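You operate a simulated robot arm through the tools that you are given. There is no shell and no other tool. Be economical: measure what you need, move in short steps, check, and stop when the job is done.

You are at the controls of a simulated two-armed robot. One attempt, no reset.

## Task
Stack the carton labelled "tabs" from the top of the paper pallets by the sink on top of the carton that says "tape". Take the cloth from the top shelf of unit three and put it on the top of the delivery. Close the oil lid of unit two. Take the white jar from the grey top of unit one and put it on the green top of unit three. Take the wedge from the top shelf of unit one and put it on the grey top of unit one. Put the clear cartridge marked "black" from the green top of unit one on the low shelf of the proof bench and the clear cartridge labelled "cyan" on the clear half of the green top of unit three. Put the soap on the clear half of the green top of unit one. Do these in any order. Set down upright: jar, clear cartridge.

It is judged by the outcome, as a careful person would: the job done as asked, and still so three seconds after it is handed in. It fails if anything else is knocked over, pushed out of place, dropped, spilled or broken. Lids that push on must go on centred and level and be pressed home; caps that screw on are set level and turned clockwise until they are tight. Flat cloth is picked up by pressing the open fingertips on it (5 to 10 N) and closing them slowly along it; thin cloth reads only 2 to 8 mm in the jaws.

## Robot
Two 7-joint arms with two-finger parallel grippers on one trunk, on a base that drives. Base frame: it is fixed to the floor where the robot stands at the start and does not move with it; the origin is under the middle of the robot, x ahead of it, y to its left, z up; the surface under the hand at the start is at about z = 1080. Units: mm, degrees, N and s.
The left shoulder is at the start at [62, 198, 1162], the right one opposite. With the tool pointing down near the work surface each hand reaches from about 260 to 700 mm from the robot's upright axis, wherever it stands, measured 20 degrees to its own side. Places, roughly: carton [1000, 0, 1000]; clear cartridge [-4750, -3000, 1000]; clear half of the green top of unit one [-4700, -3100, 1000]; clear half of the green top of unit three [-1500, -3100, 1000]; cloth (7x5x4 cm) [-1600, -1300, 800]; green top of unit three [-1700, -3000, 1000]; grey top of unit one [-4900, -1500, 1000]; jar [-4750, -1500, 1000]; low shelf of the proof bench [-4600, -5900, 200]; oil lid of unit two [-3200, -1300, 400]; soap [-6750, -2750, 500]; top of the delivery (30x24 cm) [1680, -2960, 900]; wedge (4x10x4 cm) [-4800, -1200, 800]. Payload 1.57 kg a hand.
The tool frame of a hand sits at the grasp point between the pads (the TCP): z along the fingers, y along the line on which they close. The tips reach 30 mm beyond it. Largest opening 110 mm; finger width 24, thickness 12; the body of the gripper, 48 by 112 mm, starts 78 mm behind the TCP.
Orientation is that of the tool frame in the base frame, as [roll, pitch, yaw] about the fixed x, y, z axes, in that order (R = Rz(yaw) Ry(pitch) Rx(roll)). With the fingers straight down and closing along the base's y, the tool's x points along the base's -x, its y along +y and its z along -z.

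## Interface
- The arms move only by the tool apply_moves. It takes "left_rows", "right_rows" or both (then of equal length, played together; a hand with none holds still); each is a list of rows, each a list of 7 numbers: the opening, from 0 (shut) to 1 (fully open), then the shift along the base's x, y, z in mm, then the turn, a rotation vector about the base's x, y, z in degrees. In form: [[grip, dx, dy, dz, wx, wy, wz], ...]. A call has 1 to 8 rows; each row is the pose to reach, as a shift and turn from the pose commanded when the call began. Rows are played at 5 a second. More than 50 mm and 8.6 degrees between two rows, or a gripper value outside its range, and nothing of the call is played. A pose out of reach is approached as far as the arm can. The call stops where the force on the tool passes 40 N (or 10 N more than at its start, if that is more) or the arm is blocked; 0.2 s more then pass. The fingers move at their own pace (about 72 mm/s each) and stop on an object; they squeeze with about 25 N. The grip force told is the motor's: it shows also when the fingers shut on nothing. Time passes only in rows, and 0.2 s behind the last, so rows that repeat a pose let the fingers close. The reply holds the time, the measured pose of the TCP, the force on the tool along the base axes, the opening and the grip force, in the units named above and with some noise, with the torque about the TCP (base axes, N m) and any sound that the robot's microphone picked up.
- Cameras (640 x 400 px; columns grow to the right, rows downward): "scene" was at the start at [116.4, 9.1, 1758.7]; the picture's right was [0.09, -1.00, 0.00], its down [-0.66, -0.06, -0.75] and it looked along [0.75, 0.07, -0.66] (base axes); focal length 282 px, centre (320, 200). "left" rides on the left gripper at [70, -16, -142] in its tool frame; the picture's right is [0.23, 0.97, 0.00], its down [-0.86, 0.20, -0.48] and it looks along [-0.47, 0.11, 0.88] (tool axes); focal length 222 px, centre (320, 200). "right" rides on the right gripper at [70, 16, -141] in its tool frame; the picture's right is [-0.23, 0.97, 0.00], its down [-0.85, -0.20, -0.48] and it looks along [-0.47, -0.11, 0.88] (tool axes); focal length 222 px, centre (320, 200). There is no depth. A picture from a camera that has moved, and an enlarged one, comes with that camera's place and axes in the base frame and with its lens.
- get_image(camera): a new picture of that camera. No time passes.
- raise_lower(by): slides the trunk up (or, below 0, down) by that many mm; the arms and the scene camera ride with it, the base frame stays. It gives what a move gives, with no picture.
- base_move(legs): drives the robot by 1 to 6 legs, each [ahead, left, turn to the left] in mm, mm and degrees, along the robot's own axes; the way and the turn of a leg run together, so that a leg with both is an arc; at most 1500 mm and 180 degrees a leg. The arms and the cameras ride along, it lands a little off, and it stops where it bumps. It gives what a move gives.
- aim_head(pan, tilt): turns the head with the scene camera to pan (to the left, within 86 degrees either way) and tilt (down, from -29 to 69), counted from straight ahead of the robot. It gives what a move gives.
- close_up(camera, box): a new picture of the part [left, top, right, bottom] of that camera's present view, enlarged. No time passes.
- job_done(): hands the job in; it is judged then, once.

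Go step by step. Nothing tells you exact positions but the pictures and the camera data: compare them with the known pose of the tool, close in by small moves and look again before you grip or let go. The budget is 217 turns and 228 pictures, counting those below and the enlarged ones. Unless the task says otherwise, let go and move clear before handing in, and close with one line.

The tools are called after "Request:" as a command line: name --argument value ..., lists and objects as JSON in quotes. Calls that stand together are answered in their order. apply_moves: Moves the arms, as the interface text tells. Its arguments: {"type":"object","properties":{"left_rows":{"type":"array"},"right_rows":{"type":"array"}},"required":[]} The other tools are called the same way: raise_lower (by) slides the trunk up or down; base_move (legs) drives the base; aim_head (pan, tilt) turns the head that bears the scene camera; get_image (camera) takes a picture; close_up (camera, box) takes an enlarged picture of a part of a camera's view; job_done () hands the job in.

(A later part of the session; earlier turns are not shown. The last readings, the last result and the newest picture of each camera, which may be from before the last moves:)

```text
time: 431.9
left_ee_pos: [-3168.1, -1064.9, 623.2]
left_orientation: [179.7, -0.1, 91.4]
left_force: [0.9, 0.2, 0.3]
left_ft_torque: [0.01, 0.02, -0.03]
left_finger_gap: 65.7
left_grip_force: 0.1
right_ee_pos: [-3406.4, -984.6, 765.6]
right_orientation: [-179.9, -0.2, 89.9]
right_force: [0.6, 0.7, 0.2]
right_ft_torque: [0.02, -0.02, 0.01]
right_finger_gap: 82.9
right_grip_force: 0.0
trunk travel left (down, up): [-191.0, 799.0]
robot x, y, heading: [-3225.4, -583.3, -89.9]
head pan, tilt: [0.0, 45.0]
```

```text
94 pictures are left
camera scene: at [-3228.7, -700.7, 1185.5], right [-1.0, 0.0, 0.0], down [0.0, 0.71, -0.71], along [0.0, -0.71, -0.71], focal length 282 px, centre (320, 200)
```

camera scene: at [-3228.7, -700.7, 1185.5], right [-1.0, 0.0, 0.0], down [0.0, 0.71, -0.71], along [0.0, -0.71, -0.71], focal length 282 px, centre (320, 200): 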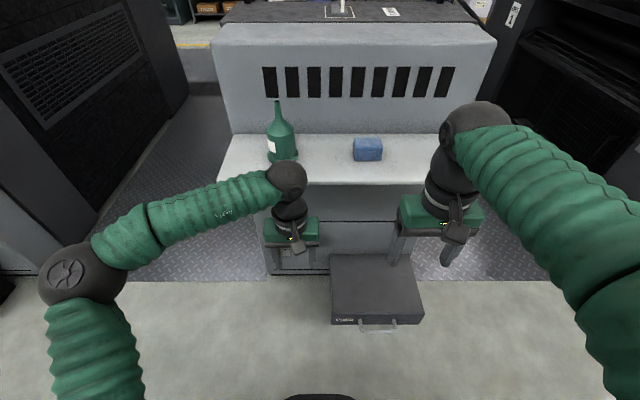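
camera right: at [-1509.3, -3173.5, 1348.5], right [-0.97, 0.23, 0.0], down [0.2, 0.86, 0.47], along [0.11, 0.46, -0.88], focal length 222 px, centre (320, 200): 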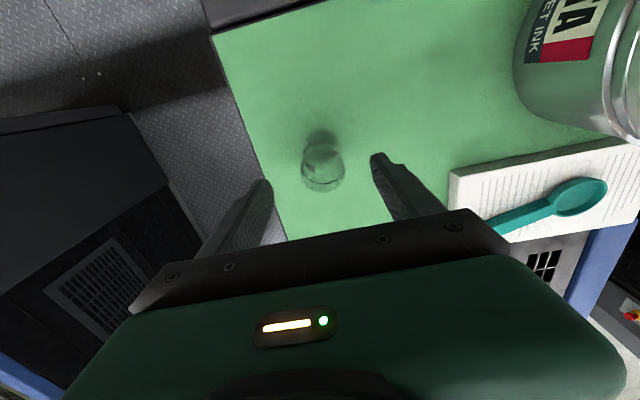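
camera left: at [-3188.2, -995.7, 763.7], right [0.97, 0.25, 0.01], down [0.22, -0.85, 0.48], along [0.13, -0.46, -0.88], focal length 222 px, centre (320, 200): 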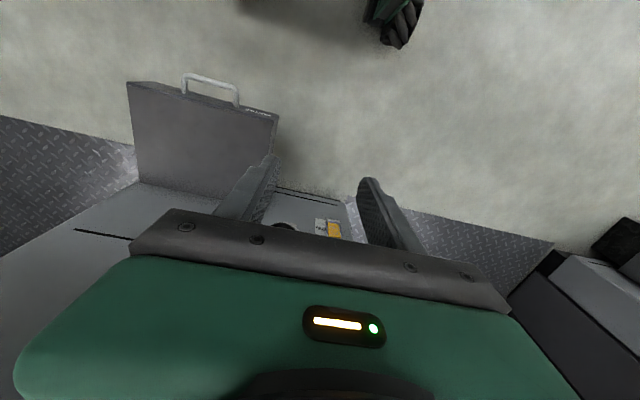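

I'll move the left hand aside and zoom with the scene camera from this nearer spot.

Request:
apply_moves --left_rows '[[0.6, 40, 15, 0, 0, 0, 0], [0.6, 80, 30, 0, 0, 0, 0], [0.6, 120, 50, 0, 0, 0, 0], [0.6, 150, 70, 0, 0, 0, 0]]'

Request:
raise_lower --by -180

Request:
aim_head --pan 0 --tilt 40

Request:
close_up --camera "scene" --box '[260, 180, 350, 250]'

```text
time: 432.9
left_ee_pos: [-3015.2, -994.0, 623.7]
left_orientation: [179.8, 0.0, 91.3]
left_force: [-0.3, -0.6, -0.8]
left_ft_torque: [-0.01, -0.01, -0.01]
left_finger_gap: 66.1
left_grip_force: 0.0
right_ee_pos: [-3405.8, -984.3, 764.5]
right_orientation: [-179.9, -0.2, 89.8]
right_force: [0.5, 0.3, 0.0]
right_ft_torque: [0.01, -0.02, 0.01]
right_finger_gap: 82.4
right_grip_force: 0.1
trunk travel left (down, up): [-191.0, 799.0]
robot x, y, heading: [-3225.9, -587.5, -90.3]
head pan, tilt: [0.0, 45.0]
```

```text
time: 434.9
left_ee_pos: [-3016.2, -993.8, 443.6]
left_orientation: [179.9, 0.0, 91.4]
left_force: [0.5, 0.0, -0.2]
left_ft_torque: [0.0, 0.0, -0.02]
left_finger_gap: 66.0
left_grip_force: 0.0
right_ee_pos: [-3406.5, -983.6, 585.2]
right_orientation: [-179.9, -0.2, 89.8]
right_force: [-0.4, -0.8, 0.0]
right_ft_torque: [0.0, 0.03, -0.01]
right_finger_gap: 82.5
right_grip_force: 0.1
trunk travel left (down, up): [-11.0, 979.0]
robot x, y, heading: [-3228.6, -588.9, -90.0]
head pan, tilt: [0.0, 45.0]
```

```text
time: 435.5
left_ee_pos: [-3015.1, -993.7, 443.9]
left_orientation: [179.8, -0.1, 91.4]
left_force: [0.2, 0.0, -0.3]
left_ft_torque: [0.0, 0.0, 0.03]
left_finger_gap: 66.0
left_grip_force: 0.0
right_ee_pos: [-3407.3, -983.9, 585.0]
right_orientation: [-179.9, -0.2, 89.8]
right_force: [-0.6, -0.3, -0.6]
right_ft_torque: [0.03, 0.04, 0.02]
right_finger_gap: 82.6
right_grip_force: 0.0
trunk travel left (down, up): [-11.0, 979.0]
robot x, y, heading: [-3231.3, -586.3, -90.1]
head pan, tilt: [0.0, 40.0]
```

```text
5.71 times, centred on (305, 215) of scene
camera zoom: at [-3227.4, -703.1, 1012.9], right [-1.0, 0.0, 0.0], down [0.0, 0.64, -0.76], along [0.0, -0.76, -0.64], focal length 1613 px, centre (406, 114)
```

zoom: 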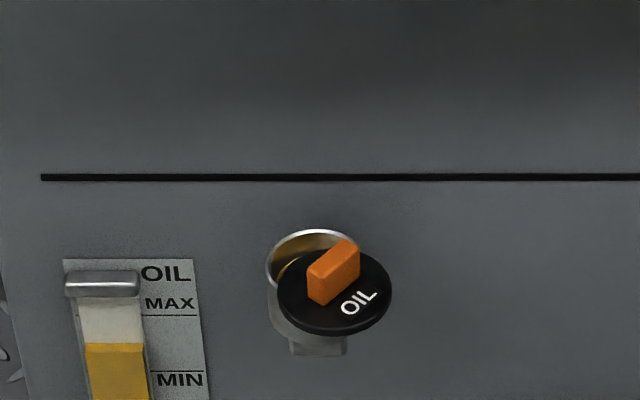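

The lid is a swing lid (text and grip are turned ~48° from square); it should pivot on its right side, so pushing the grip toward the panel at its left end will close it. Shift the base so the left arm reaches.

Request:
base_move --legs '[[50, -170, 0]]'

Request:
apply_moves --left_rows '[[0, 0, -35, 4, 0, 0, -0.5], [0, 0, -70, 8, 0, 0, -1], [0, 0, -105, 12, 0, 0, -1.3], [0, 0, -140, 16, 0, 0, -1.3]]'

Request:
get_image --camera "scene"

```text
time: 437.0
left_ee_pos: [-3188.2, -1043.9, 443.4]
left_orientation: [179.7, -0.1, 91.1]
left_force: [-0.5, 0.3, 0.1]
left_ft_torque: [0.02, -0.01, 0.02]
left_finger_gap: 66.0
left_grip_force: 0.0
right_ee_pos: [-3579.6, -1033.7, 585.3]
right_orientation: [-180.0, -0.2, 89.5]
right_force: [-0.9, 0.5, -0.2]
right_ft_torque: [-0.02, -0.01, 0.01]
right_finger_gap: 82.1
right_grip_force: 0.1
trunk travel left (down, up): [-11.0, 979.0]
robot x, y, heading: [-3399.1, -633.0, -90.2]
head pan, tilt: [0.0, 40.0]
```

```text
time: 438.0
left_ee_pos: [-3186.7, -1183.9, 458.3]
left_orientation: [179.7, 0.0, 89.8]
left_force: [-0.2, 0.7, 0.2]
left_ft_torque: [0.02, 0.02, 0.02]
left_finger_gap: 0.0
left_grip_force: 21.1
right_ee_pos: [-3578.9, -1033.4, 586.2]
right_orientation: [-179.9, -0.2, 89.6]
right_force: [1.5, -0.1, 0.6]
right_ft_torque: [-0.02, 0.0, -0.01]
right_finger_gap: 82.4
right_grip_force: 0.1
trunk travel left (down, up): [-11.0, 979.0]
robot x, y, heading: [-3393.9, -637.3, -90.2]
head pan, tilt: [0.0, 40.0]
```

```text
92 pictures are left
camera scene: at [-3398.9, -753.2, 1012.8], right [-1.0, 0.01, 0.0], down [0.0, 0.64, -0.76], along [0.0, -0.76, -0.64], focal length 282 px, centre (320, 200)
```

scene: 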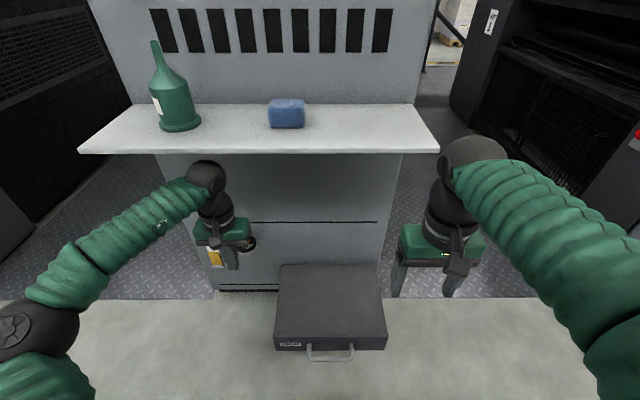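

Request:
close_up --camera "scene" --box '[185, 190, 285, 290]'

```text
4.00 times, centred on (235, 240) of scene
camera zoom: at [-3398.9, -753.2, 1012.8], right [-1.0, 0.01, 0.0], down [0.0, 0.64, -0.76], along [0.0, -0.76, -0.64], focal length 1129 px, centre (660, 40)
```

zoom: 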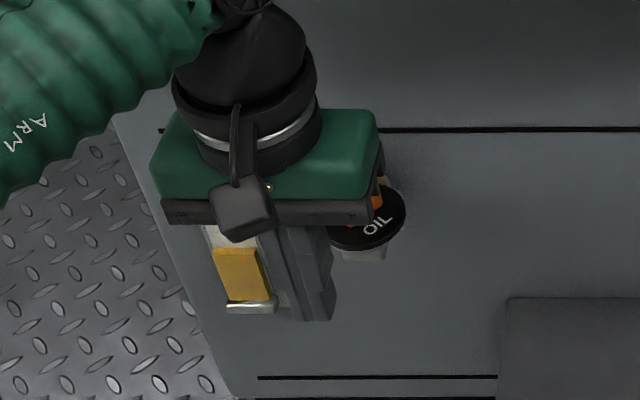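

Push the grip: align at x≈-3178, tip z≈418, and advance toward the panel.

Request:
apply_moves --left_rows '[[0, 9, -20, -10, 0, 0, 0], [0, 9, -50, -10, 0, 0, 0], [0, 9, -60, -10, 0, 0, 0], [0, 9, -70, -10, 0, 0, 0], [0, 9, -80, -10, 0, 0, 0]]'

Request:
close_up --camera "scene" --box '[185, 190, 285, 290]'

```text
time: 439.2
left_ee_pos: [-3174.4, -1261.7, 450.7]
left_orientation: [179.5, -0.3, 90.3]
left_force: [16.6, 19.9, 3.7]
left_ft_torque: [0.45, -0.42, 0.07]
left_finger_gap: 0.3
left_grip_force: 21.5
right_ee_pos: [-3577.0, -1031.1, 586.2]
right_orientation: [-179.9, -0.1, 89.7]
right_force: [-0.2, -0.6, 0.2]
right_ft_torque: [0.0, -0.01, 0.02]
right_finger_gap: 82.7
right_grip_force: 0.1
trunk travel left (down, up): [-11.0, 979.0]
robot x, y, heading: [-3396.2, -640.0, -90.2]
head pan, tilt: [0.0, 40.0]
```

```text
4.00 times, centred on (235, 240) of scene
camera zoom: at [-3396.2, -751.5, 1013.1], right [-1.0, 0.0, 0.0], down [0.0, 0.64, -0.77], along [0.0, -0.77, -0.64], focal length 1129 px, centre (660, 40)
```

zoom: 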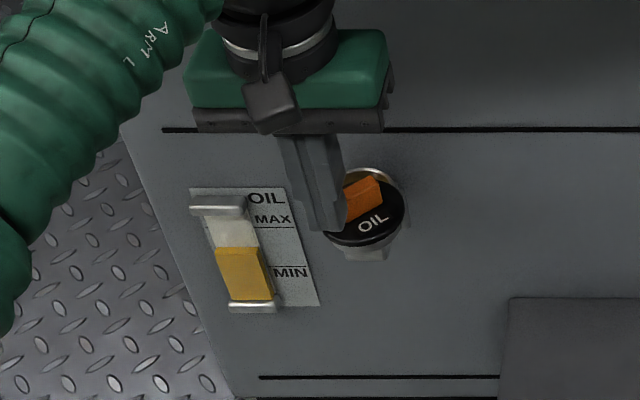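

The lid swung partway closed and the grip is nearly square. Shift the fingertip nearer the grip's middle and push further.

Request:
apply_moves --left_rows '[[0, 0, 10, 0, 0, 0, 0], [0, -9, 8, 0, 0, 0, 0], [0, -9, 0, 0, 0, 0, 0], [0, -9, -5, 0, 0, 0, 0], [0, -9, -10, 0, 0, 0, 0], [0, -9, -14, 0, 0, 0, 0]]'

Request:
close_up --camera "scene" --box '[185, 190, 285, 290]'

```text
time: 439.9
left_ee_pos: [-3184.3, -1255.8, 449.1]
left_orientation: [179.3, -0.6, 90.1]
left_force: [3.1, 4.5, 0.0]
left_ft_torque: [0.09, -0.08, 0.0]
left_finger_gap: 0.0
left_grip_force: 20.8
right_ee_pos: [-3579.9, -1032.4, 585.4]
right_orientation: [-179.9, 0.0, 89.7]
right_force: [0.3, -0.5, -0.1]
right_ft_torque: [0.02, -0.02, 0.04]
right_finger_gap: 82.6
right_grip_force: 0.1
trunk travel left (down, up): [-11.0, 979.0]
robot x, y, heading: [-3399.9, -638.3, -90.3]
head pan, tilt: [0.0, 40.0]
stopped in row 3 (left hand): the force on the tool passed its limit at 45 N (the readings are from after the stop); the commanded pose is now the measured one
```

```text
4.00 times, centred on (235, 240) of scene
camera zoom: at [-3398.5, -752.7, 1012.9], right [-1.0, 0.0, 0.0], down [0.0, 0.64, -0.76], along [0.0, -0.76, -0.64], focal length 1129 px, centre (660, 40)
```

zoom: 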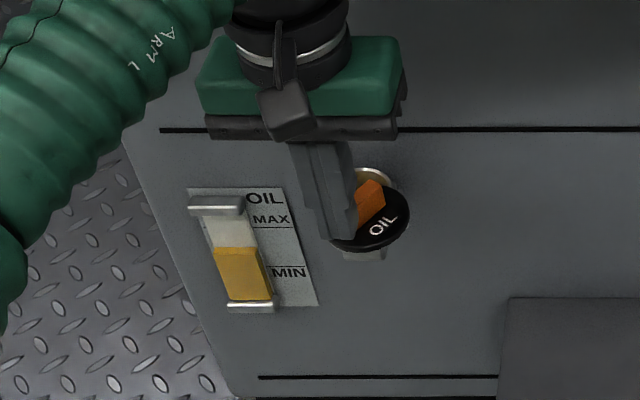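

Shifting sideways nudged it back. Go back to the left end of the grip (x≈-3171) and push straight in further.

Request:
apply_moves --left_rows '[[0, 0, 14, 0, 0, 0, 0], [0, 13, 14, 0, 0, 0, 0], [0, 13, 2, 0, 0, 0, 0], [0, 13, -6, 0, 0, 0, 0], [0, 13, -12, 0, 0, 0, 0], [0, 13, -17, 0, 0, 0, 0], [0, 13, -21, 0, 0, 0, 0]]'

Request:
close_up --camera "scene" --box '[185, 190, 285, 290]'

```text
time: 441.4
left_ee_pos: [-3164.6, -1269.8, 449.8]
left_orientation: [178.5, -1.0, 90.9]
left_force: [8.3, 6.2, -3.1]
left_ft_torque: [0.16, -0.18, 0.01]
left_finger_gap: 0.0
left_grip_force: 20.9
right_ee_pos: [-3579.4, -1031.5, 585.8]
right_orientation: [-180.0, -0.1, 89.8]
right_force: [0.3, 0.0, 0.0]
right_ft_torque: [0.0, -0.04, -0.03]
right_finger_gap: 82.6
right_grip_force: 0.0
trunk travel left (down, up): [-11.0, 979.0]
robot x, y, heading: [-3400.2, -637.1, -90.0]
head pan, tilt: [0.0, 40.0]
stopped in row 7 (left hand): the force on the tool passed its limit at 42 N (the readings are from after the stop); the commanded pose is now the measured one
```

```text
4.00 times, centred on (235, 240) of scene
camera zoom: at [-3398.0, -752.8, 1012.7], right [-1.0, 0.0, 0.0], down [0.0, 0.64, -0.76], along [0.0, -0.76, -0.64], focal length 1129 px, centre (660, 40)
```

zoom: 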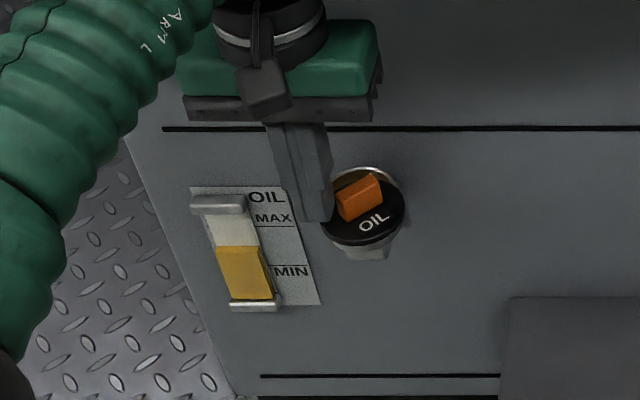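

The lid now sits ~16 mm too far toward me; the finger slid past the grip's end. Back off, move in front of the grip's middle, and push straight.

Request:
apply_moves --left_rows '[[0, 4, 15, 0, 0, 0, 0], [0, 4, 34, 0, 0, 0, 0], [0, -20, 34, 0, 0, 0, 0], [0, -21, 15, 0, 0, 0, 0], [0, -21, 5, 0, 0, 0, 0], [0, -21, 0, 0, 0, 0, 0], [0, -21, -5, 0, 0, 0, 0], [0, -21, -9, 0, 0, 0, 0]]'

Request:
close_up --camera "scene" --box '[185, 190, 285, 290]'

```text
time: 443.2
left_ee_pos: [-3187.1, -1279.3, 450.2]
left_orientation: [178.7, -0.9, 90.8]
left_force: [-0.1, 1.1, 0.3]
left_ft_torque: [0.02, 0.03, 0.02]
left_finger_gap: 0.2
left_grip_force: 21.9
right_ee_pos: [-3578.5, -1031.3, 585.3]
right_orientation: [179.9, -0.1, 89.7]
right_force: [-0.6, -0.5, 0.0]
right_ft_torque: [-0.01, -0.02, 0.04]
right_finger_gap: 82.6
right_grip_force: 0.2
trunk travel left (down, up): [-11.0, 979.0]
robot x, y, heading: [-3397.6, -633.2, -90.2]
head pan, tilt: [0.0, 40.0]
```

```text
4.00 times, centred on (235, 240) of scene
camera zoom: at [-3398.3, -752.9, 1012.8], right [-1.0, 0.0, 0.0], down [0.0, 0.64, -0.76], along [0.0, -0.76, -0.64], focal length 1129 px, centre (660, 40)
```

zoom: 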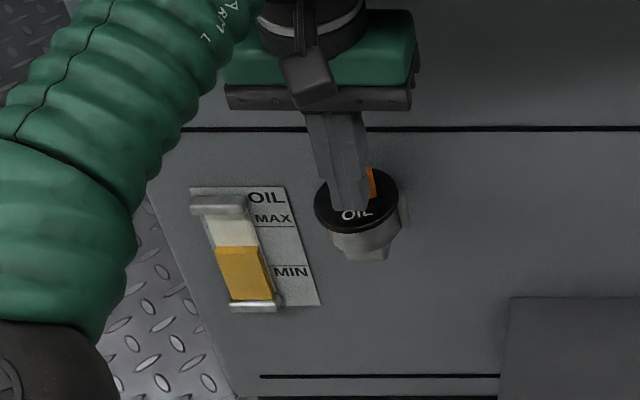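

It slides easily now; the lid looks ~10 mm too far left. Withdraw the finger and look.

Request:
apply_moves --left_rows '[[0, 0, 15, 0, 0, 0, 0], [0, 0, 40, 5, 0, 0, 0], [0, 40, 60, 5, 0, 0, 0], [0, 70, 60, 5, 0, 0, 0]]'

Request:
close_up --camera "scene" --box '[215, 210, 265, 260]'

```text
time: 444.2
left_ee_pos: [-3116.0, -1218.7, 456.0]
left_orientation: [178.7, -0.9, 90.7]
left_force: [-0.1, 0.4, 0.1]
left_ft_torque: [0.02, -0.02, 0.02]
left_finger_gap: 0.0
left_grip_force: 21.4
right_ee_pos: [-3577.9, -1030.4, 584.9]
right_orientation: [-179.9, -0.1, 89.7]
right_force: [0.0, -1.1, -0.9]
right_ft_torque: [0.05, 0.02, 0.01]
right_finger_gap: 82.5
right_grip_force: 0.1
trunk travel left (down, up): [-11.0, 979.0]
robot x, y, heading: [-3398.2, -637.0, -90.0]
head pan, tilt: [0.0, 40.0]
```

```text
8.00 times, centred on (240, 235) of scene
camera zoom: at [-3397.5, -752.6, 1012.8], right [-1.0, 0.0, 0.0], down [0.0, 0.64, -0.76], along [0.0, -0.76, -0.64], focal length 2258 px, centre (960, -80)
```

zoom: 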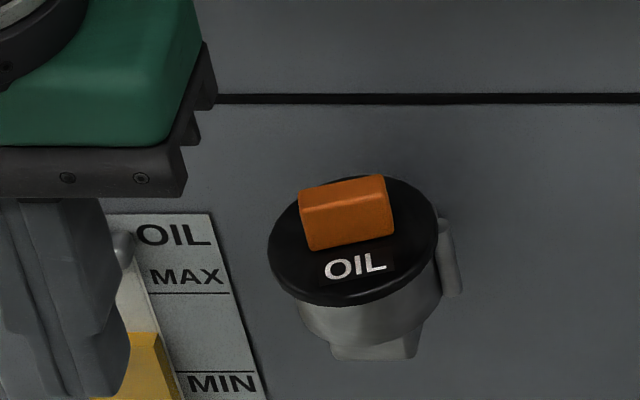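

The lid pivots on the boss at right and is ~13° short of square. One more push of ~8 mm on the grip.

Request:
apply_moves --left_rows '[[0, -40, 0, 0, 0, 0, 0], [0, -71, 0, -5, 0, 0, 0], [0, -71, -35, -5, 0, 0, 0], [0, -71, -56, -5, 0, 0, 0], [0, -71, -62, -5, 0, 0, 0], [0, -71, -66, -5, 0, 0, 0], [0, -71, -69, -5, 0, 0, 0]]'

Request:
apply_moves --left_rows '[[0, 0, 20, 0, 0, 0, 0], [0, 0, 55, 5, 0, 0, 0], [0, 40, 65, 5, 0, 0, 0], [0, 70, 65, 5, 0, 0, 0]]'

Request:
close_up --camera "scene" --box '[215, 210, 265, 260]'

```text
time: 445.8
left_ee_pos: [-3187.5, -1289.3, 449.8]
left_orientation: [178.6, -1.1, 90.8]
left_force: [-0.8, 2.6, -0.6]
left_ft_torque: [0.1, 0.02, 0.02]
left_finger_gap: 0.0
left_grip_force: 21.1
right_ee_pos: [-3578.0, -1031.0, 586.3]
right_orientation: [-180.0, 0.0, 89.6]
right_force: [0.0, -0.5, -0.1]
right_ft_torque: [0.01, 0.06, 0.0]
right_finger_gap: 82.7
right_grip_force: 0.1
trunk travel left (down, up): [-11.0, 979.0]
robot x, y, heading: [-3395.9, -634.0, -90.2]
head pan, tilt: [0.0, 40.0]
```

```text
time: 446.8
left_ee_pos: [-3116.8, -1223.8, 455.6]
left_orientation: [178.8, -0.9, 90.8]
left_force: [0.2, 0.1, 0.3]
left_ft_torque: [-0.02, -0.01, 0.01]
left_finger_gap: 0.0
left_grip_force: 21.2
right_ee_pos: [-3577.8, -1030.4, 586.0]
right_orientation: [-179.9, -0.1, 89.8]
right_force: [-0.7, -0.2, 0.5]
right_ft_torque: [-0.02, 0.0, -0.02]
right_finger_gap: 82.7
right_grip_force: 0.1
trunk travel left (down, up): [-11.0, 979.0]
robot x, y, heading: [-3397.7, -634.4, -90.1]
head pan, tilt: [0.0, 40.0]
```

```text
8.00 times, centred on (240, 235) of scene
camera zoom: at [-3397.5, -752.6, 1012.8], right [-1.0, 0.0, 0.0], down [0.0, 0.64, -0.76], along [0.0, -0.76, -0.64], focal length 2258 px, centre (960, -80)
```

zoom: 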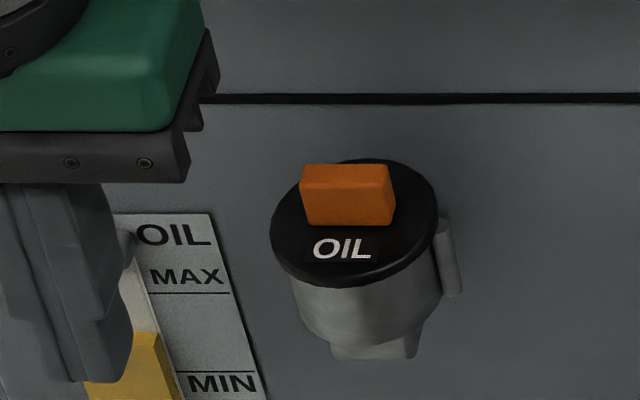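

The lid is now square and centred on the neck. Back out, rise, and move west to unit one.

Request:
base_move --legs '[[-200, 0, 0], [0, -1340, 0]]'

Request:
raise_lower --by 400

Request:
raise_lower --by 200

Request:
aim_head --pan 0 --tilt 45

Request:
get_image --camera "scene"

```text
time: 454.8
left_ee_pos: [-4487.1, -1019.4, 456.6]
left_orientation: [178.7, -0.9, 90.7]
left_force: [-0.3, 0.1, 0.6]
left_ft_torque: [-0.01, 0.0, -0.03]
left_finger_gap: 0.1
left_grip_force: 21.5
right_ee_pos: [-4947.1, -824.3, 585.5]
right_orientation: [180.0, -0.1, 89.6]
right_force: [-0.5, -0.5, 0.1]
right_ft_torque: [0.0, 0.01, 0.03]
right_finger_gap: 82.6
right_grip_force: 0.2
trunk travel left (down, up): [-11.0, 979.0]
robot x, y, heading: [-4762.8, -426.9, -90.3]
head pan, tilt: [0.0, 40.0]
```

```text
time: 458.6
left_ee_pos: [-4487.8, -1018.3, 855.6]
left_orientation: [178.6, -0.9, 90.7]
left_force: [-0.3, 0.4, -0.5]
left_ft_torque: [-0.03, 0.0, -0.01]
left_finger_gap: 0.0
left_grip_force: 21.5
right_ee_pos: [-4947.1, -823.1, 986.4]
right_orientation: [179.9, 0.0, 89.6]
right_force: [0.2, 0.5, -0.6]
right_ft_torque: [0.01, 0.0, 0.02]
right_finger_gap: 82.4
right_grip_force: 0.0
trunk travel left (down, up): [-411.0, 579.0]
robot x, y, heading: [-4763.2, -428.4, -90.4]
head pan, tilt: [0.0, 40.0]
```

```text
time: 460.8
left_ee_pos: [-4487.5, -1017.8, 1055.7]
left_orientation: [178.7, -0.8, 90.7]
left_force: [-0.5, -0.1, 1.0]
left_ft_torque: [0.0, -0.02, -0.01]
left_finger_gap: 0.2
left_grip_force: 21.8
right_ee_pos: [-4947.4, -823.6, 1186.4]
right_orientation: [179.9, 0.1, 89.7]
right_force: [0.3, -0.2, 0.6]
right_ft_torque: [0.0, -0.01, -0.01]
right_finger_gap: 82.4
right_grip_force: 0.1
trunk travel left (down, up): [-611.0, 379.0]
robot x, y, heading: [-4761.1, -429.3, -90.5]
head pan, tilt: [0.0, 40.0]
```

```text
time: 461.5
left_ee_pos: [-4485.9, -1020.0, 1056.5]
left_orientation: [178.7, -0.9, 90.5]
left_force: [-0.6, -0.6, 0.3]
left_ft_torque: [-0.03, -0.04, -0.01]
left_finger_gap: 0.1
left_grip_force: 21.4
right_ee_pos: [-4947.5, -823.5, 1185.9]
right_orientation: [180.0, 0.0, 89.7]
right_force: [0.1, -1.2, 0.8]
right_ft_torque: [-0.02, -0.01, -0.03]
right_finger_gap: 82.5
right_grip_force: 0.1
trunk travel left (down, up): [-611.0, 379.0]
robot x, y, heading: [-4769.1, -426.8, -90.4]
head pan, tilt: [0.0, 45.0]
```

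```text
84 pictures are left
camera scene: at [-4766.4, -543.0, 1605.6], right [-1.0, 0.01, 0.0], down [0.0, 0.71, -0.71], along [-0.01, -0.71, -0.71], focal length 282 px, centre (320, 200)
```

scene: 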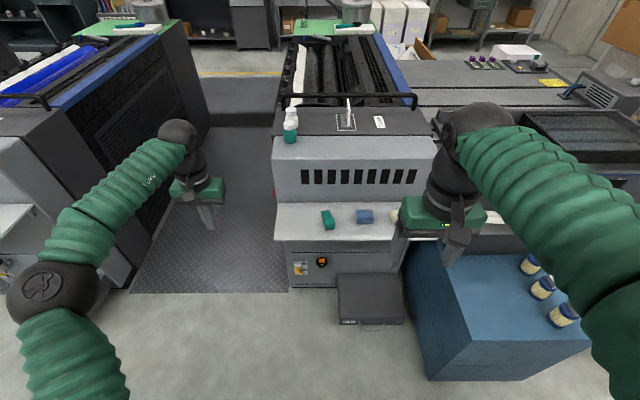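

Request:
close_up --camera "scene" --box '[260, 90, 420, 250]'

```text
2.50 times, centred on (340, 170) of scene
camera zoom: at [-4766.4, -543.0, 1605.6], right [-1.0, 0.01, 0.0], down [0.0, 0.71, -0.71], along [-0.01, -0.71, -0.71], focal length 706 px, centre (270, 275)
```

zoom: 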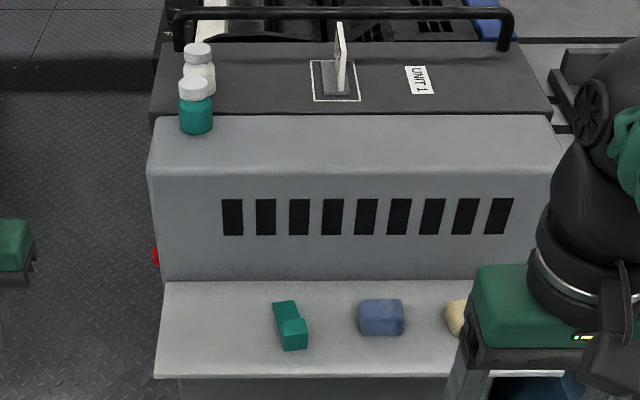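

Two jars stand on the grey top: teal in front (-4667,-1464), the white one behind (-4665,-1570). The teal wedge is on the shelf at about (-4807,-1251). Fetch the wedge first with the right hand.

Request:
base_move --legs '[[223, 165, 0.4]]'

Request:
apply_moves --right_rows '[[0.7, -4, -30, -30, 0, 0, 0], [0.7, -8, -60, -60, 0, 0, 0], [0.7, -12, -95, -80, 0, 0, 0], [0.7, -15, -130, -100, 0, 0, 0], [0.7, -18, -165, -120, 0, 0, 0], [0.7, -20, -200, -140, 0, 0, 0], [0.7, -20, -205, -185, 0, 0, 0]]'

Request:
get_image --camera "right"

```text
time: 463.4
left_ee_pos: [-4328.1, -1239.2, 1059.4]
left_orientation: [178.4, -0.9, 90.7]
left_force: [-0.1, -0.4, -0.8]
left_ft_torque: [0.0, -0.05, 0.03]
left_finger_gap: 0.3
left_grip_force: 21.1
right_ee_pos: [-4790.4, -1045.8, 1185.5]
right_orientation: [179.7, 0.0, 89.7]
right_force: [-0.4, -0.4, 0.0]
right_ft_torque: [0.03, -0.02, 0.0]
right_finger_gap: 82.1
right_grip_force: 0.1
trunk travel left (down, up): [-611.0, 379.0]
robot x, y, heading: [-4602.9, -653.1, -90.4]
head pan, tilt: [0.0, 45.0]
```

```text
time: 465.0
left_ee_pos: [-4324.2, -1240.9, 1057.0]
left_orientation: [178.7, -0.9, 90.7]
left_force: [0.3, 0.4, -0.3]
left_ft_torque: [0.0, -0.02, 0.01]
left_finger_gap: 0.0
left_grip_force: 21.2
right_ee_pos: [-4802.2, -1253.1, 1000.5]
right_orientation: [-180.0, 0.0, 89.8]
right_force: [0.0, 0.0, 0.5]
right_ft_torque: [-0.01, 0.0, 0.01]
right_finger_gap: 77.2
right_grip_force: 0.0
trunk travel left (down, up): [-611.0, 379.0]
robot x, y, heading: [-4601.7, -648.9, -90.3]
head pan, tilt: [0.0, 45.0]
```

```text
82 pictures are left
camera right: at [-4786.7, -1182.7, 1142.6], right [0.97, -0.23, 0.0], down [-0.2, -0.85, 0.48], along [-0.11, -0.47, -0.88], focal length 222 px, centre (320, 200)
```

right: 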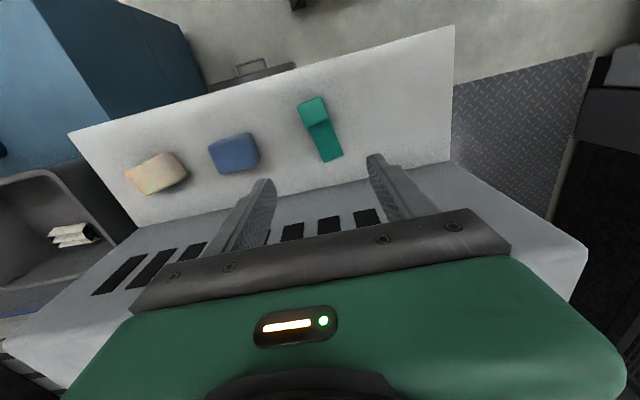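

Wedge axis is ~9° off; thick end toward me near (-4803,-1235). Descend and grip it there.

Request:
apply_moves --right_rows '[[0.7, 0, 8, -40, 0, 0, 4], [0.7, 0, 15, -80, 0, 0, 8], [0.7, 0, 15, -120, 0, 0, 9], [0.7, 0, 15, -155, 0, 0, 9], [0.7, 0, 15, -183, 0, 0, 9]]'

Request:
get_image --camera "right"

```text
time: 466.2
left_ee_pos: [-4322.4, -1239.8, 1057.2]
left_orientation: [178.7, -0.8, 90.7]
left_force: [-1.0, -0.3, -0.8]
left_ft_torque: [-0.01, -0.01, 0.03]
left_finger_gap: 0.3
left_grip_force: 20.6
right_ee_pos: [-4802.3, -1236.8, 817.0]
right_orientation: [-179.9, 0.1, 98.7]
right_force: [0.7, 0.9, 0.0]
right_ft_torque: [0.03, -0.03, 0.0]
right_finger_gap: 76.9
right_grip_force: 0.1
trunk travel left (down, up): [-611.0, 379.0]
robot x, y, heading: [-4601.0, -649.2, -90.2]
head pan, tilt: [0.0, 45.0]
```

```text
81 pictures are left
camera right: at [-4797.2, -1163.5, 959.2], right [1.0, -0.08, 0.0], down [-0.07, -0.88, 0.48], along [-0.04, -0.48, -0.88], focal length 222 px, centre (320, 200)
```

right: 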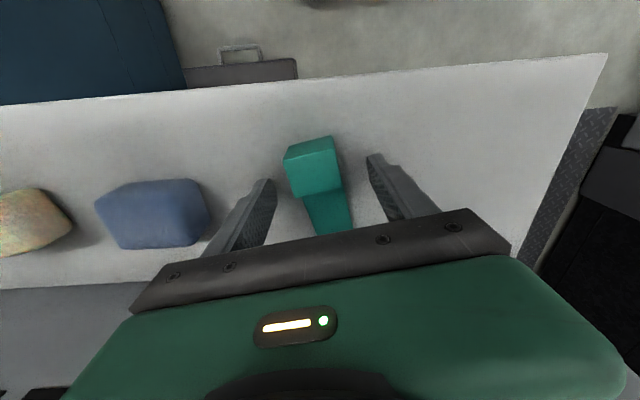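

Aligned; shift 10 mm back onto the thick part, close and lift.

Request:
apply_moves --right_rows '[[0.7, -1, 11, -1, 0, 0, 0], [0.3, -1, 11, -1, 0, 0, 0], [0.1, -1, 11, -1, 0, 0, 0], [0.1, -1, 11, -1, 0, 0, 0], [0.1, -1, 11, 10, 0, 0, 0], [0.1, -1, 11, 40, 0, 0, 0], [0.1, -1, 20, 80, 0, 0, 0]]'

Request:
get_image --camera "right"

```text
time: 467.8
left_ee_pos: [-4320.6, -1239.5, 1057.8]
left_orientation: [178.7, -0.8, 90.7]
left_force: [-0.1, 0.2, 0.6]
left_ft_torque: [0.02, 0.01, -0.02]
left_finger_gap: 0.0
left_grip_force: 21.4
right_ee_pos: [-4802.7, -1215.4, 897.5]
right_orientation: [-179.9, 0.2, 98.6]
right_force: [1.1, 0.2, -0.8]
right_ft_torque: [-0.01, 0.02, 0.01]
right_finger_gap: 35.6
right_grip_force: 25.2
trunk travel left (down, up): [-611.0, 379.0]
robot x, y, heading: [-4600.9, -651.9, -89.9]
head pan, tilt: [0.0, 45.0]
```

```text
80 pictures are left
camera right: at [-4797.8, -1143.7, 1040.6], right [1.0, -0.08, 0.0], down [-0.07, -0.87, 0.48], along [-0.04, -0.48, -0.88], focal length 222 px, centre (320, 200)
```

right: 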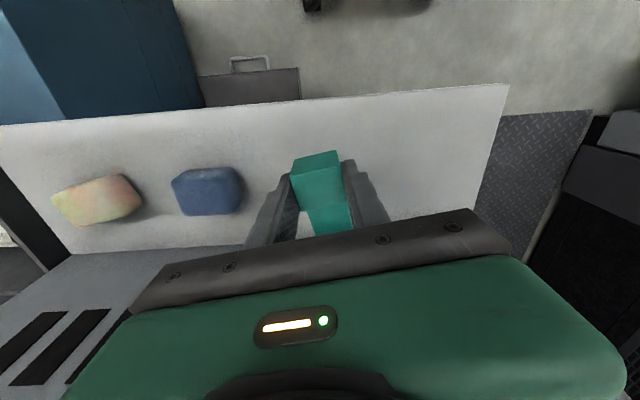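

Wedge held. Retract both hands and raise, then go into the gap east of unit one facing west.

Request:
apply_moves --right_rows '[[0.1, 0, 25, 30, 0, 0, -2], [0.1, 0, 55, 60, 0, 0, -4], [0.1, 0, 85, 90, 0, 0, -6], [0.1, 0, 115, 120, 0, 0, -8.6], [0.1, 0, 140, 150, 0, 0, -8.6], [0.1, 0, 165, 180, 0, 0, -8.6]]' --left_rows '[[0.5, -10, 40, 15, 0, 0.5, 0], [0.5, -20, 80, 30, 0, 1, 0], [0.5, -30, 120, 45, 0, 1.3, 0], [0.5, -40, 160, 60, 0, 1.3, 0], [0.5, -50, 200, 75, 0, 1.3, 0], [0.5, -60, 235, 90, 0, 1.3, 0]]'

Request:
raise_lower --by 150

Request:
base_move --legs '[[-150, 0, 0], [0, 390, 0], [0, 0, -90]]'

Request:
get_image --camera "scene"

```text
time: 469.2
left_ee_pos: [-4382.2, -1005.2, 1147.1]
left_orientation: [-180.0, -0.7, 90.8]
left_force: [-0.3, 0.0, -0.9]
left_ft_torque: [-0.03, -0.02, 0.02]
left_finger_gap: 54.8
left_grip_force: 0.0
right_ee_pos: [-4802.3, -1047.7, 1078.9]
right_orientation: [-179.9, 0.1, 90.1]
right_force: [-0.6, 0.7, -1.7]
right_ft_torque: [-0.01, 0.03, -0.03]
right_finger_gap: 35.5
right_grip_force: 24.6
trunk travel left (down, up): [-611.0, 379.0]
robot x, y, heading: [-4606.5, -649.6, -90.3]
head pan, tilt: [0.0, 45.0]
```

```text
time: 471.0
left_ee_pos: [-4381.0, -1007.8, 1297.0]
left_orientation: [-180.0, -0.8, 90.7]
left_force: [1.1, 0.6, 0.3]
left_ft_torque: [0.0, -0.01, 0.01]
left_finger_gap: 55.0
left_grip_force: 0.0
right_ee_pos: [-4802.9, -1051.3, 1229.7]
right_orientation: [-180.0, 0.0, 90.1]
right_force: [1.1, 0.0, -0.4]
right_ft_torque: [0.03, 0.02, -0.01]
right_finger_gap: 35.3
right_grip_force: 24.6
trunk travel left (down, up): [-761.0, 229.0]
robot x, y, heading: [-4600.9, -654.0, -90.2]
head pan, tilt: [0.0, 45.0]
```

```text
time: 478.2
left_ee_pos: [-4573.9, -721.9, 1296.5]
left_orientation: [-179.8, -0.8, 0.4]
left_force: [-0.2, -0.4, -0.1]
left_ft_torque: [0.02, -0.01, 0.02]
left_finger_gap: 55.1
left_grip_force: 0.0
right_ee_pos: [-4614.2, -300.3, 1229.0]
right_orientation: [-179.8, 0.0, -0.1]
right_force: [-1.2, -0.1, -0.2]
right_ft_torque: [0.01, -0.04, 0.0]
right_finger_gap: 35.3
right_grip_force: 25.1
trunk travel left (down, up): [-761.0, 229.0]
robot x, y, heading: [-4215.6, -500.6, 179.5]
head pan, tilt: [0.0, 45.0]
```

```text
79 pictures are left
camera scene: at [-4331.5, -504.6, 1755.6], right [0.01, 1.0, 0.0], down [0.71, -0.01, -0.71], along [-0.71, 0.01, -0.71], focal length 282 px, centre (320, 200)
```

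scene: 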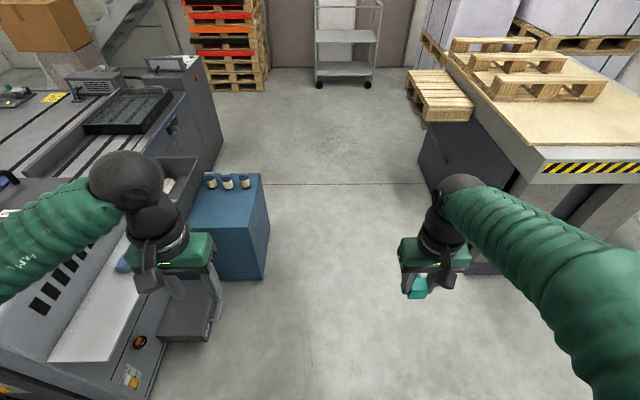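

Request:
base_move --legs '[[0, 1230, 0.5]]'

Request:
aim_head --pan 0 --tilt 50

Request:
get_image --camera "scene"

Request:
get_image --camera "right"

```text
time: 484.4
left_ee_pos: [-4579.2, -1938.6, 1298.0]
left_orientation: [180.0, -0.8, 0.7]
left_force: [0.9, -0.2, 0.6]
left_ft_torque: [0.01, 0.01, -0.04]
left_finger_gap: 55.2
left_grip_force: 0.1
right_ee_pos: [-4623.4, -1516.3, 1229.1]
right_orientation: [179.9, 0.1, 0.1]
right_force: [0.2, -0.2, -0.7]
right_ft_torque: [-0.01, 0.01, 0.04]
right_finger_gap: 35.4
right_grip_force: 24.9
trunk travel left (down, up): [-761.0, 229.0]
robot x, y, heading: [-4226.9, -1717.7, 179.8]
head pan, tilt: [0.0, 45.0]
```

```text
time: 485.0
left_ee_pos: [-4578.0, -1941.8, 1296.2]
left_orientation: [180.0, -0.7, 0.7]
left_force: [-0.2, -0.6, 0.3]
left_ft_torque: [0.01, 0.04, -0.01]
left_finger_gap: 54.9
left_grip_force: 0.0
right_ee_pos: [-4622.5, -1518.4, 1229.2]
right_orientation: [-179.9, 0.1, 0.1]
right_force: [0.3, -0.2, -1.2]
right_ft_torque: [-0.03, -0.05, -0.01]
right_finger_gap: 35.6
right_grip_force: 25.0
trunk travel left (down, up): [-761.0, 229.0]
robot x, y, heading: [-4225.4, -1720.4, 180.1]
head pan, tilt: [0.0, 50.0]
```

```text
78 pictures are left
camera scene: at [-4335.0, -1720.9, 1748.7], right [0.0, 1.0, 0.0], down [0.77, 0.0, -0.64], along [-0.64, 0.0, -0.77], focal length 282 px, centre (320, 200)
```

scene: 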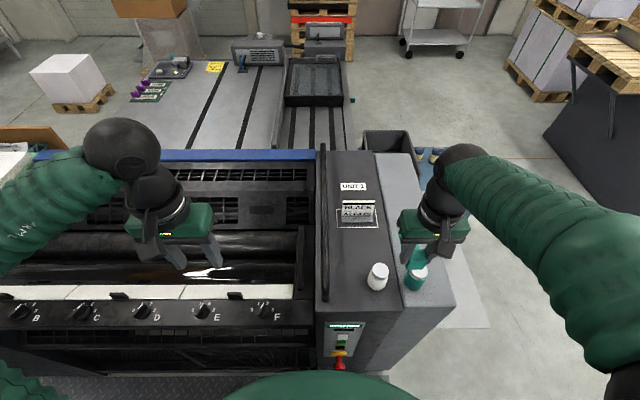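

```text
77 pictures are left
camera right: at [-4551.9, -1534.4, 1371.1], right [-0.23, -0.97, 0.0], down [-0.85, 0.2, 0.48], along [-0.47, 0.11, -0.88], focal length 222 px, centre (320, 200)
```

right: 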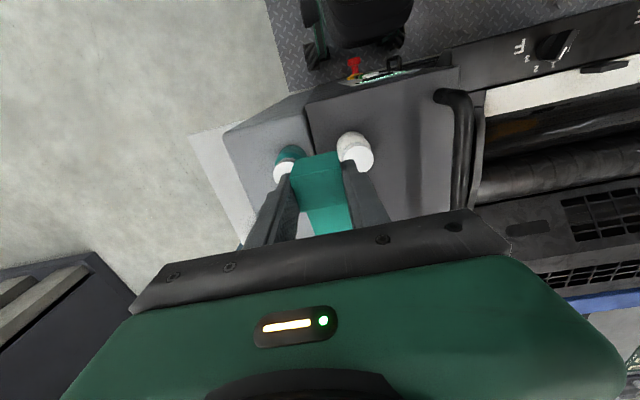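

Clear spot on the dark-grey top at about (-4745,-1615), between the plate holder and the white jar. Move the wedge there and lower.

Request:
apply_moves --right_rows '[[0.1, -30, -25, 0, 0, 0, 0], [0.1, -61, -50, 0, 0, 0, 0], [0.1, -92, -75, -10, 0, 0, 0], [0.1, -122, -97, -20, 0, 0, 0], [0.1, -122, -97, -65, 0, 0, 0], [0.1, -122, -97, -110, 0, 0, 0], [0.1, -122, -97, -150, 0, 0, 0]]'

Request:
get_image --camera "scene"

```text
time: 486.6
left_ee_pos: [-4581.1, -1939.7, 1297.0]
left_orientation: [-180.0, -0.8, 0.7]
left_force: [-0.4, -0.4, 0.0]
left_ft_torque: [-0.01, 0.02, 0.0]
left_finger_gap: 55.0
left_grip_force: 0.0
right_ee_pos: [-4743.4, -1614.4, 1078.5]
right_orientation: [-179.8, 0.1, 0.1]
right_force: [-0.5, -0.3, -0.3]
right_ft_torque: [-0.01, -0.03, 0.02]
right_finger_gap: 35.7
right_grip_force: 25.3
trunk travel left (down, up): [-761.0, 229.0]
robot x, y, heading: [-4223.6, -1718.2, 179.5]
head pan, tilt: [0.0, 50.0]
```

```text
76 pictures are left
camera scene: at [-4338.1, -1721.1, 1748.5], right [0.0, 1.0, 0.0], down [0.77, 0.0, -0.64], along [-0.64, 0.0, -0.77], focal length 282 px, centre (320, 200)
```

scene: 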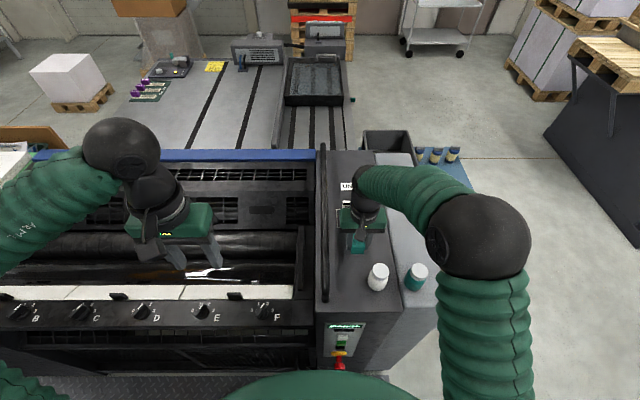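

Request:
apply_moves --right_rows '[[0.1, 0, 0, -20, 0, 0, 0], [0.1, 0, 0, -35, 0, 0, 0], [0.1, 0, 0, -39, 0, 0, 0]]'

Request:
apply_moves --right_rows '[[0.1, 0, 0, -4, 0, 0, 0], [0.1, 0, 0, -8, 0, 0, 0]]'

```text
time: 487.4
left_ee_pos: [-4579.0, -1940.7, 1297.9]
left_orientation: [180.0, -0.7, 0.6]
left_force: [-0.1, 0.2, -0.2]
left_ft_torque: [0.05, 0.04, 0.02]
left_finger_gap: 54.8
left_grip_force: 0.1
right_ee_pos: [-4742.2, -1614.9, 1039.1]
right_orientation: [-179.9, 0.0, 0.2]
right_force: [-0.2, 0.2, 0.6]
right_ft_torque: [0.0, 0.03, -0.01]
right_finger_gap: 35.5
right_grip_force: 25.2
trunk travel left (down, up): [-761.0, 229.0]
robot x, y, heading: [-4222.4, -1718.4, 179.8]
head pan, tilt: [0.0, 50.0]
```

```text
time: 488.0
left_ee_pos: [-4575.6, -1940.0, 1297.8]
left_orientation: [-179.8, -0.7, 0.7]
left_force: [1.0, 0.1, 0.1]
left_ft_torque: [0.0, -0.01, 0.02]
left_finger_gap: 55.1
left_grip_force: 0.0
right_ee_pos: [-4742.4, -1614.9, 1033.6]
right_orientation: [-179.8, 0.3, 0.1]
right_force: [3.7, 2.1, 25.4]
right_ft_torque: [-0.34, -0.39, 0.04]
right_finger_gap: 35.5
right_grip_force: 25.1
trunk travel left (down, up): [-761.0, 229.0]
robot x, y, heading: [-4223.6, -1720.0, 180.0]
head pan, tilt: [0.0, 50.0]
```

Contact at the expected height. Release the wedge, rise, and move over the white jar.

Request:
apply_moves --right_rows '[[0.1, 0, 0, 4, 0, 0, 0], [0.6, 0, 0, 4, 0, 0, 0], [0.6, 0, 0, 4, 0, 0, 0], [0.6, 0, 0, 45, 0, 0, 0], [0.6, 0, 0, 90, 0, 0, 0], [0.75, 15, 10, 130, 0, 0, 0], [0.75, 50, 30, 140, 0, 0, 0], [0.75, 77, 47, 140, 0, 0, 0]]'

Request:
get_image --camera "right"

Request:
close_up --camera "scene" --box '[300, 170, 460, 310]'

```text
time: 489.8
left_ee_pos: [-4576.6, -1939.6, 1297.8]
left_orientation: [179.9, -0.7, 0.7]
left_force: [-0.5, 1.0, -0.1]
left_ft_torque: [-0.01, 0.01, 0.0]
left_finger_gap: 54.8
left_grip_force: 0.1
right_ee_pos: [-4666.9, -1566.3, 1171.8]
right_orientation: [-179.9, 0.1, 0.2]
right_force: [0.5, 0.2, 0.6]
right_ft_torque: [-0.01, 0.01, 0.01]
right_finger_gap: 82.5
right_grip_force: 0.0
trunk travel left (down, up): [-761.0, 229.0]
robot x, y, heading: [-4225.8, -1716.3, 179.9]
head pan, tilt: [0.0, 50.0]
```

```text
75 pictures are left
camera right: at [-4596.5, -1582.0, 1314.6], right [-0.22, -0.97, 0.0], down [-0.85, 0.2, 0.48], along [-0.47, 0.11, -0.88], focal length 222 px, centre (320, 200)
```

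right: 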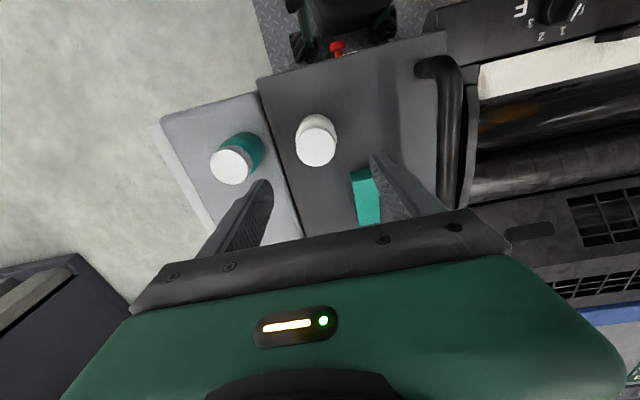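

```text
2.86 times, centred on (380, 240) of scene
camera zoom: at [-4332.7, -1719.6, 1748.9], right [0.0, 1.0, 0.0], down [0.77, 0.0, -0.64], along [-0.64, 0.0, -0.77], focal length 806 px, centre (149, 86)
```

zoom: 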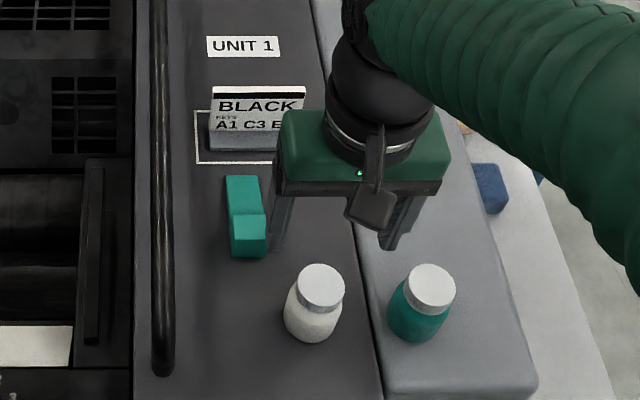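

The wedge lies well on the grey top. White jar at (-4658,-1563): descend and grip.

Request:
apply_moves --right_rows '[[0.75, 9, 3, -40, 0, 0, 0], [0.75, 9, 3, -80, 0, 0, 0], [0.75, 9, 3, -110, 0, 0, 0], [0.75, 9, 3, -126, 0, 0, 0]]'

Request:
close_up --camera "scene" --box '[320, 190, 460, 310]'

```text
time: 490.8
left_ee_pos: [-4580.2, -1940.3, 1295.9]
left_orientation: [-180.0, -0.9, 0.8]
left_force: [-0.1, 0.4, 0.8]
left_ft_torque: [0.04, 0.0, 0.01]
left_finger_gap: 55.1
left_grip_force: 0.2
right_ee_pos: [-4659.8, -1565.2, 1045.5]
right_orientation: [-179.9, 0.2, 0.2]
right_force: [0.7, 0.2, -0.5]
right_ft_torque: [0.02, 0.0, -0.01]
right_finger_gap: 82.4
right_grip_force: 0.0
trunk travel left (down, up): [-761.0, 229.0]
robot x, y, heading: [-4224.9, -1718.7, 179.8]
head pan, tilt: [0.0, 50.0]
```

```text
3.33 times, centred on (390, 250) of scene
camera zoom: at [-4335.9, -1721.0, 1748.7], right [0.0, 1.0, 0.0], down [0.77, 0.0, -0.64], along [-0.64, 0.0, -0.77], focal length 941 px, centre (87, 33)
```

zoom: 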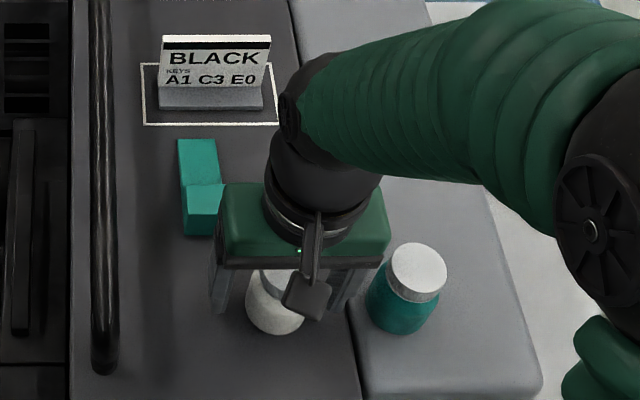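

Request:
apply_moves --right_rows '[[0.5, 1, 0, 0, 0, 0, 0], [0.3, 1, 0, 0, 0, 0, 0], [0.15, 1, 0, 0, 0, 0, 0], [0.15, 1, 0, 0, 0, 0, 0], [0.15, 1, 0, 12, 0, 0, 0], [0.15, 1, 0, 40, 0, 0, 0], [0.15, 1, 0, 85, 0, 0, 0], [0.15, 1, 0, 130, 0, 0, 0]]'

Request:
get_image --camera "right"

```text
time: 492.6
left_ee_pos: [-4577.9, -1941.4, 1297.5]
left_orientation: [-179.9, -0.7, 0.8]
left_force: [-0.2, -0.2, 0.4]
left_ft_torque: [0.02, 0.03, 0.02]
left_finger_gap: 55.1
left_grip_force: 0.1
right_ee_pos: [-4657.0, -1566.4, 1176.0]
right_orientation: [-179.8, 0.2, 0.2]
right_force: [-0.3, 0.3, -2.3]
right_ft_torque: [-0.03, -0.01, 0.02]
right_finger_gap: 49.0
right_grip_force: 25.3
trunk travel left (down, up): [-761.0, 229.0]
robot x, y, heading: [-4222.0, -1719.2, 179.8]
head pan, tilt: [0.0, 50.0]
```

```text
72 pictures are left
camera right: at [-4586.5, -1581.5, 1317.8], right [-0.22, -0.97, 0.0], down [-0.85, 0.2, 0.48], along [-0.47, 0.11, -0.88], focal length 222 px, centre (320, 200)
```

right: 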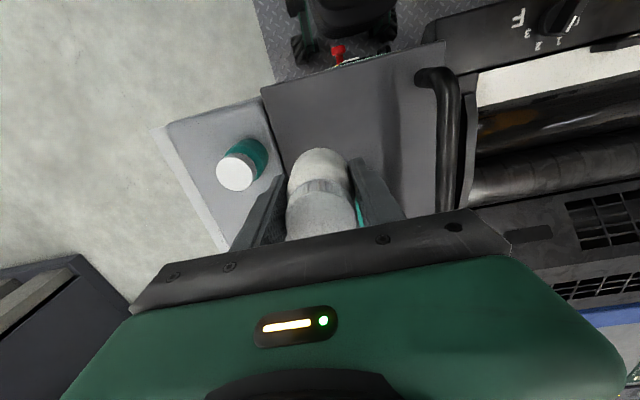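

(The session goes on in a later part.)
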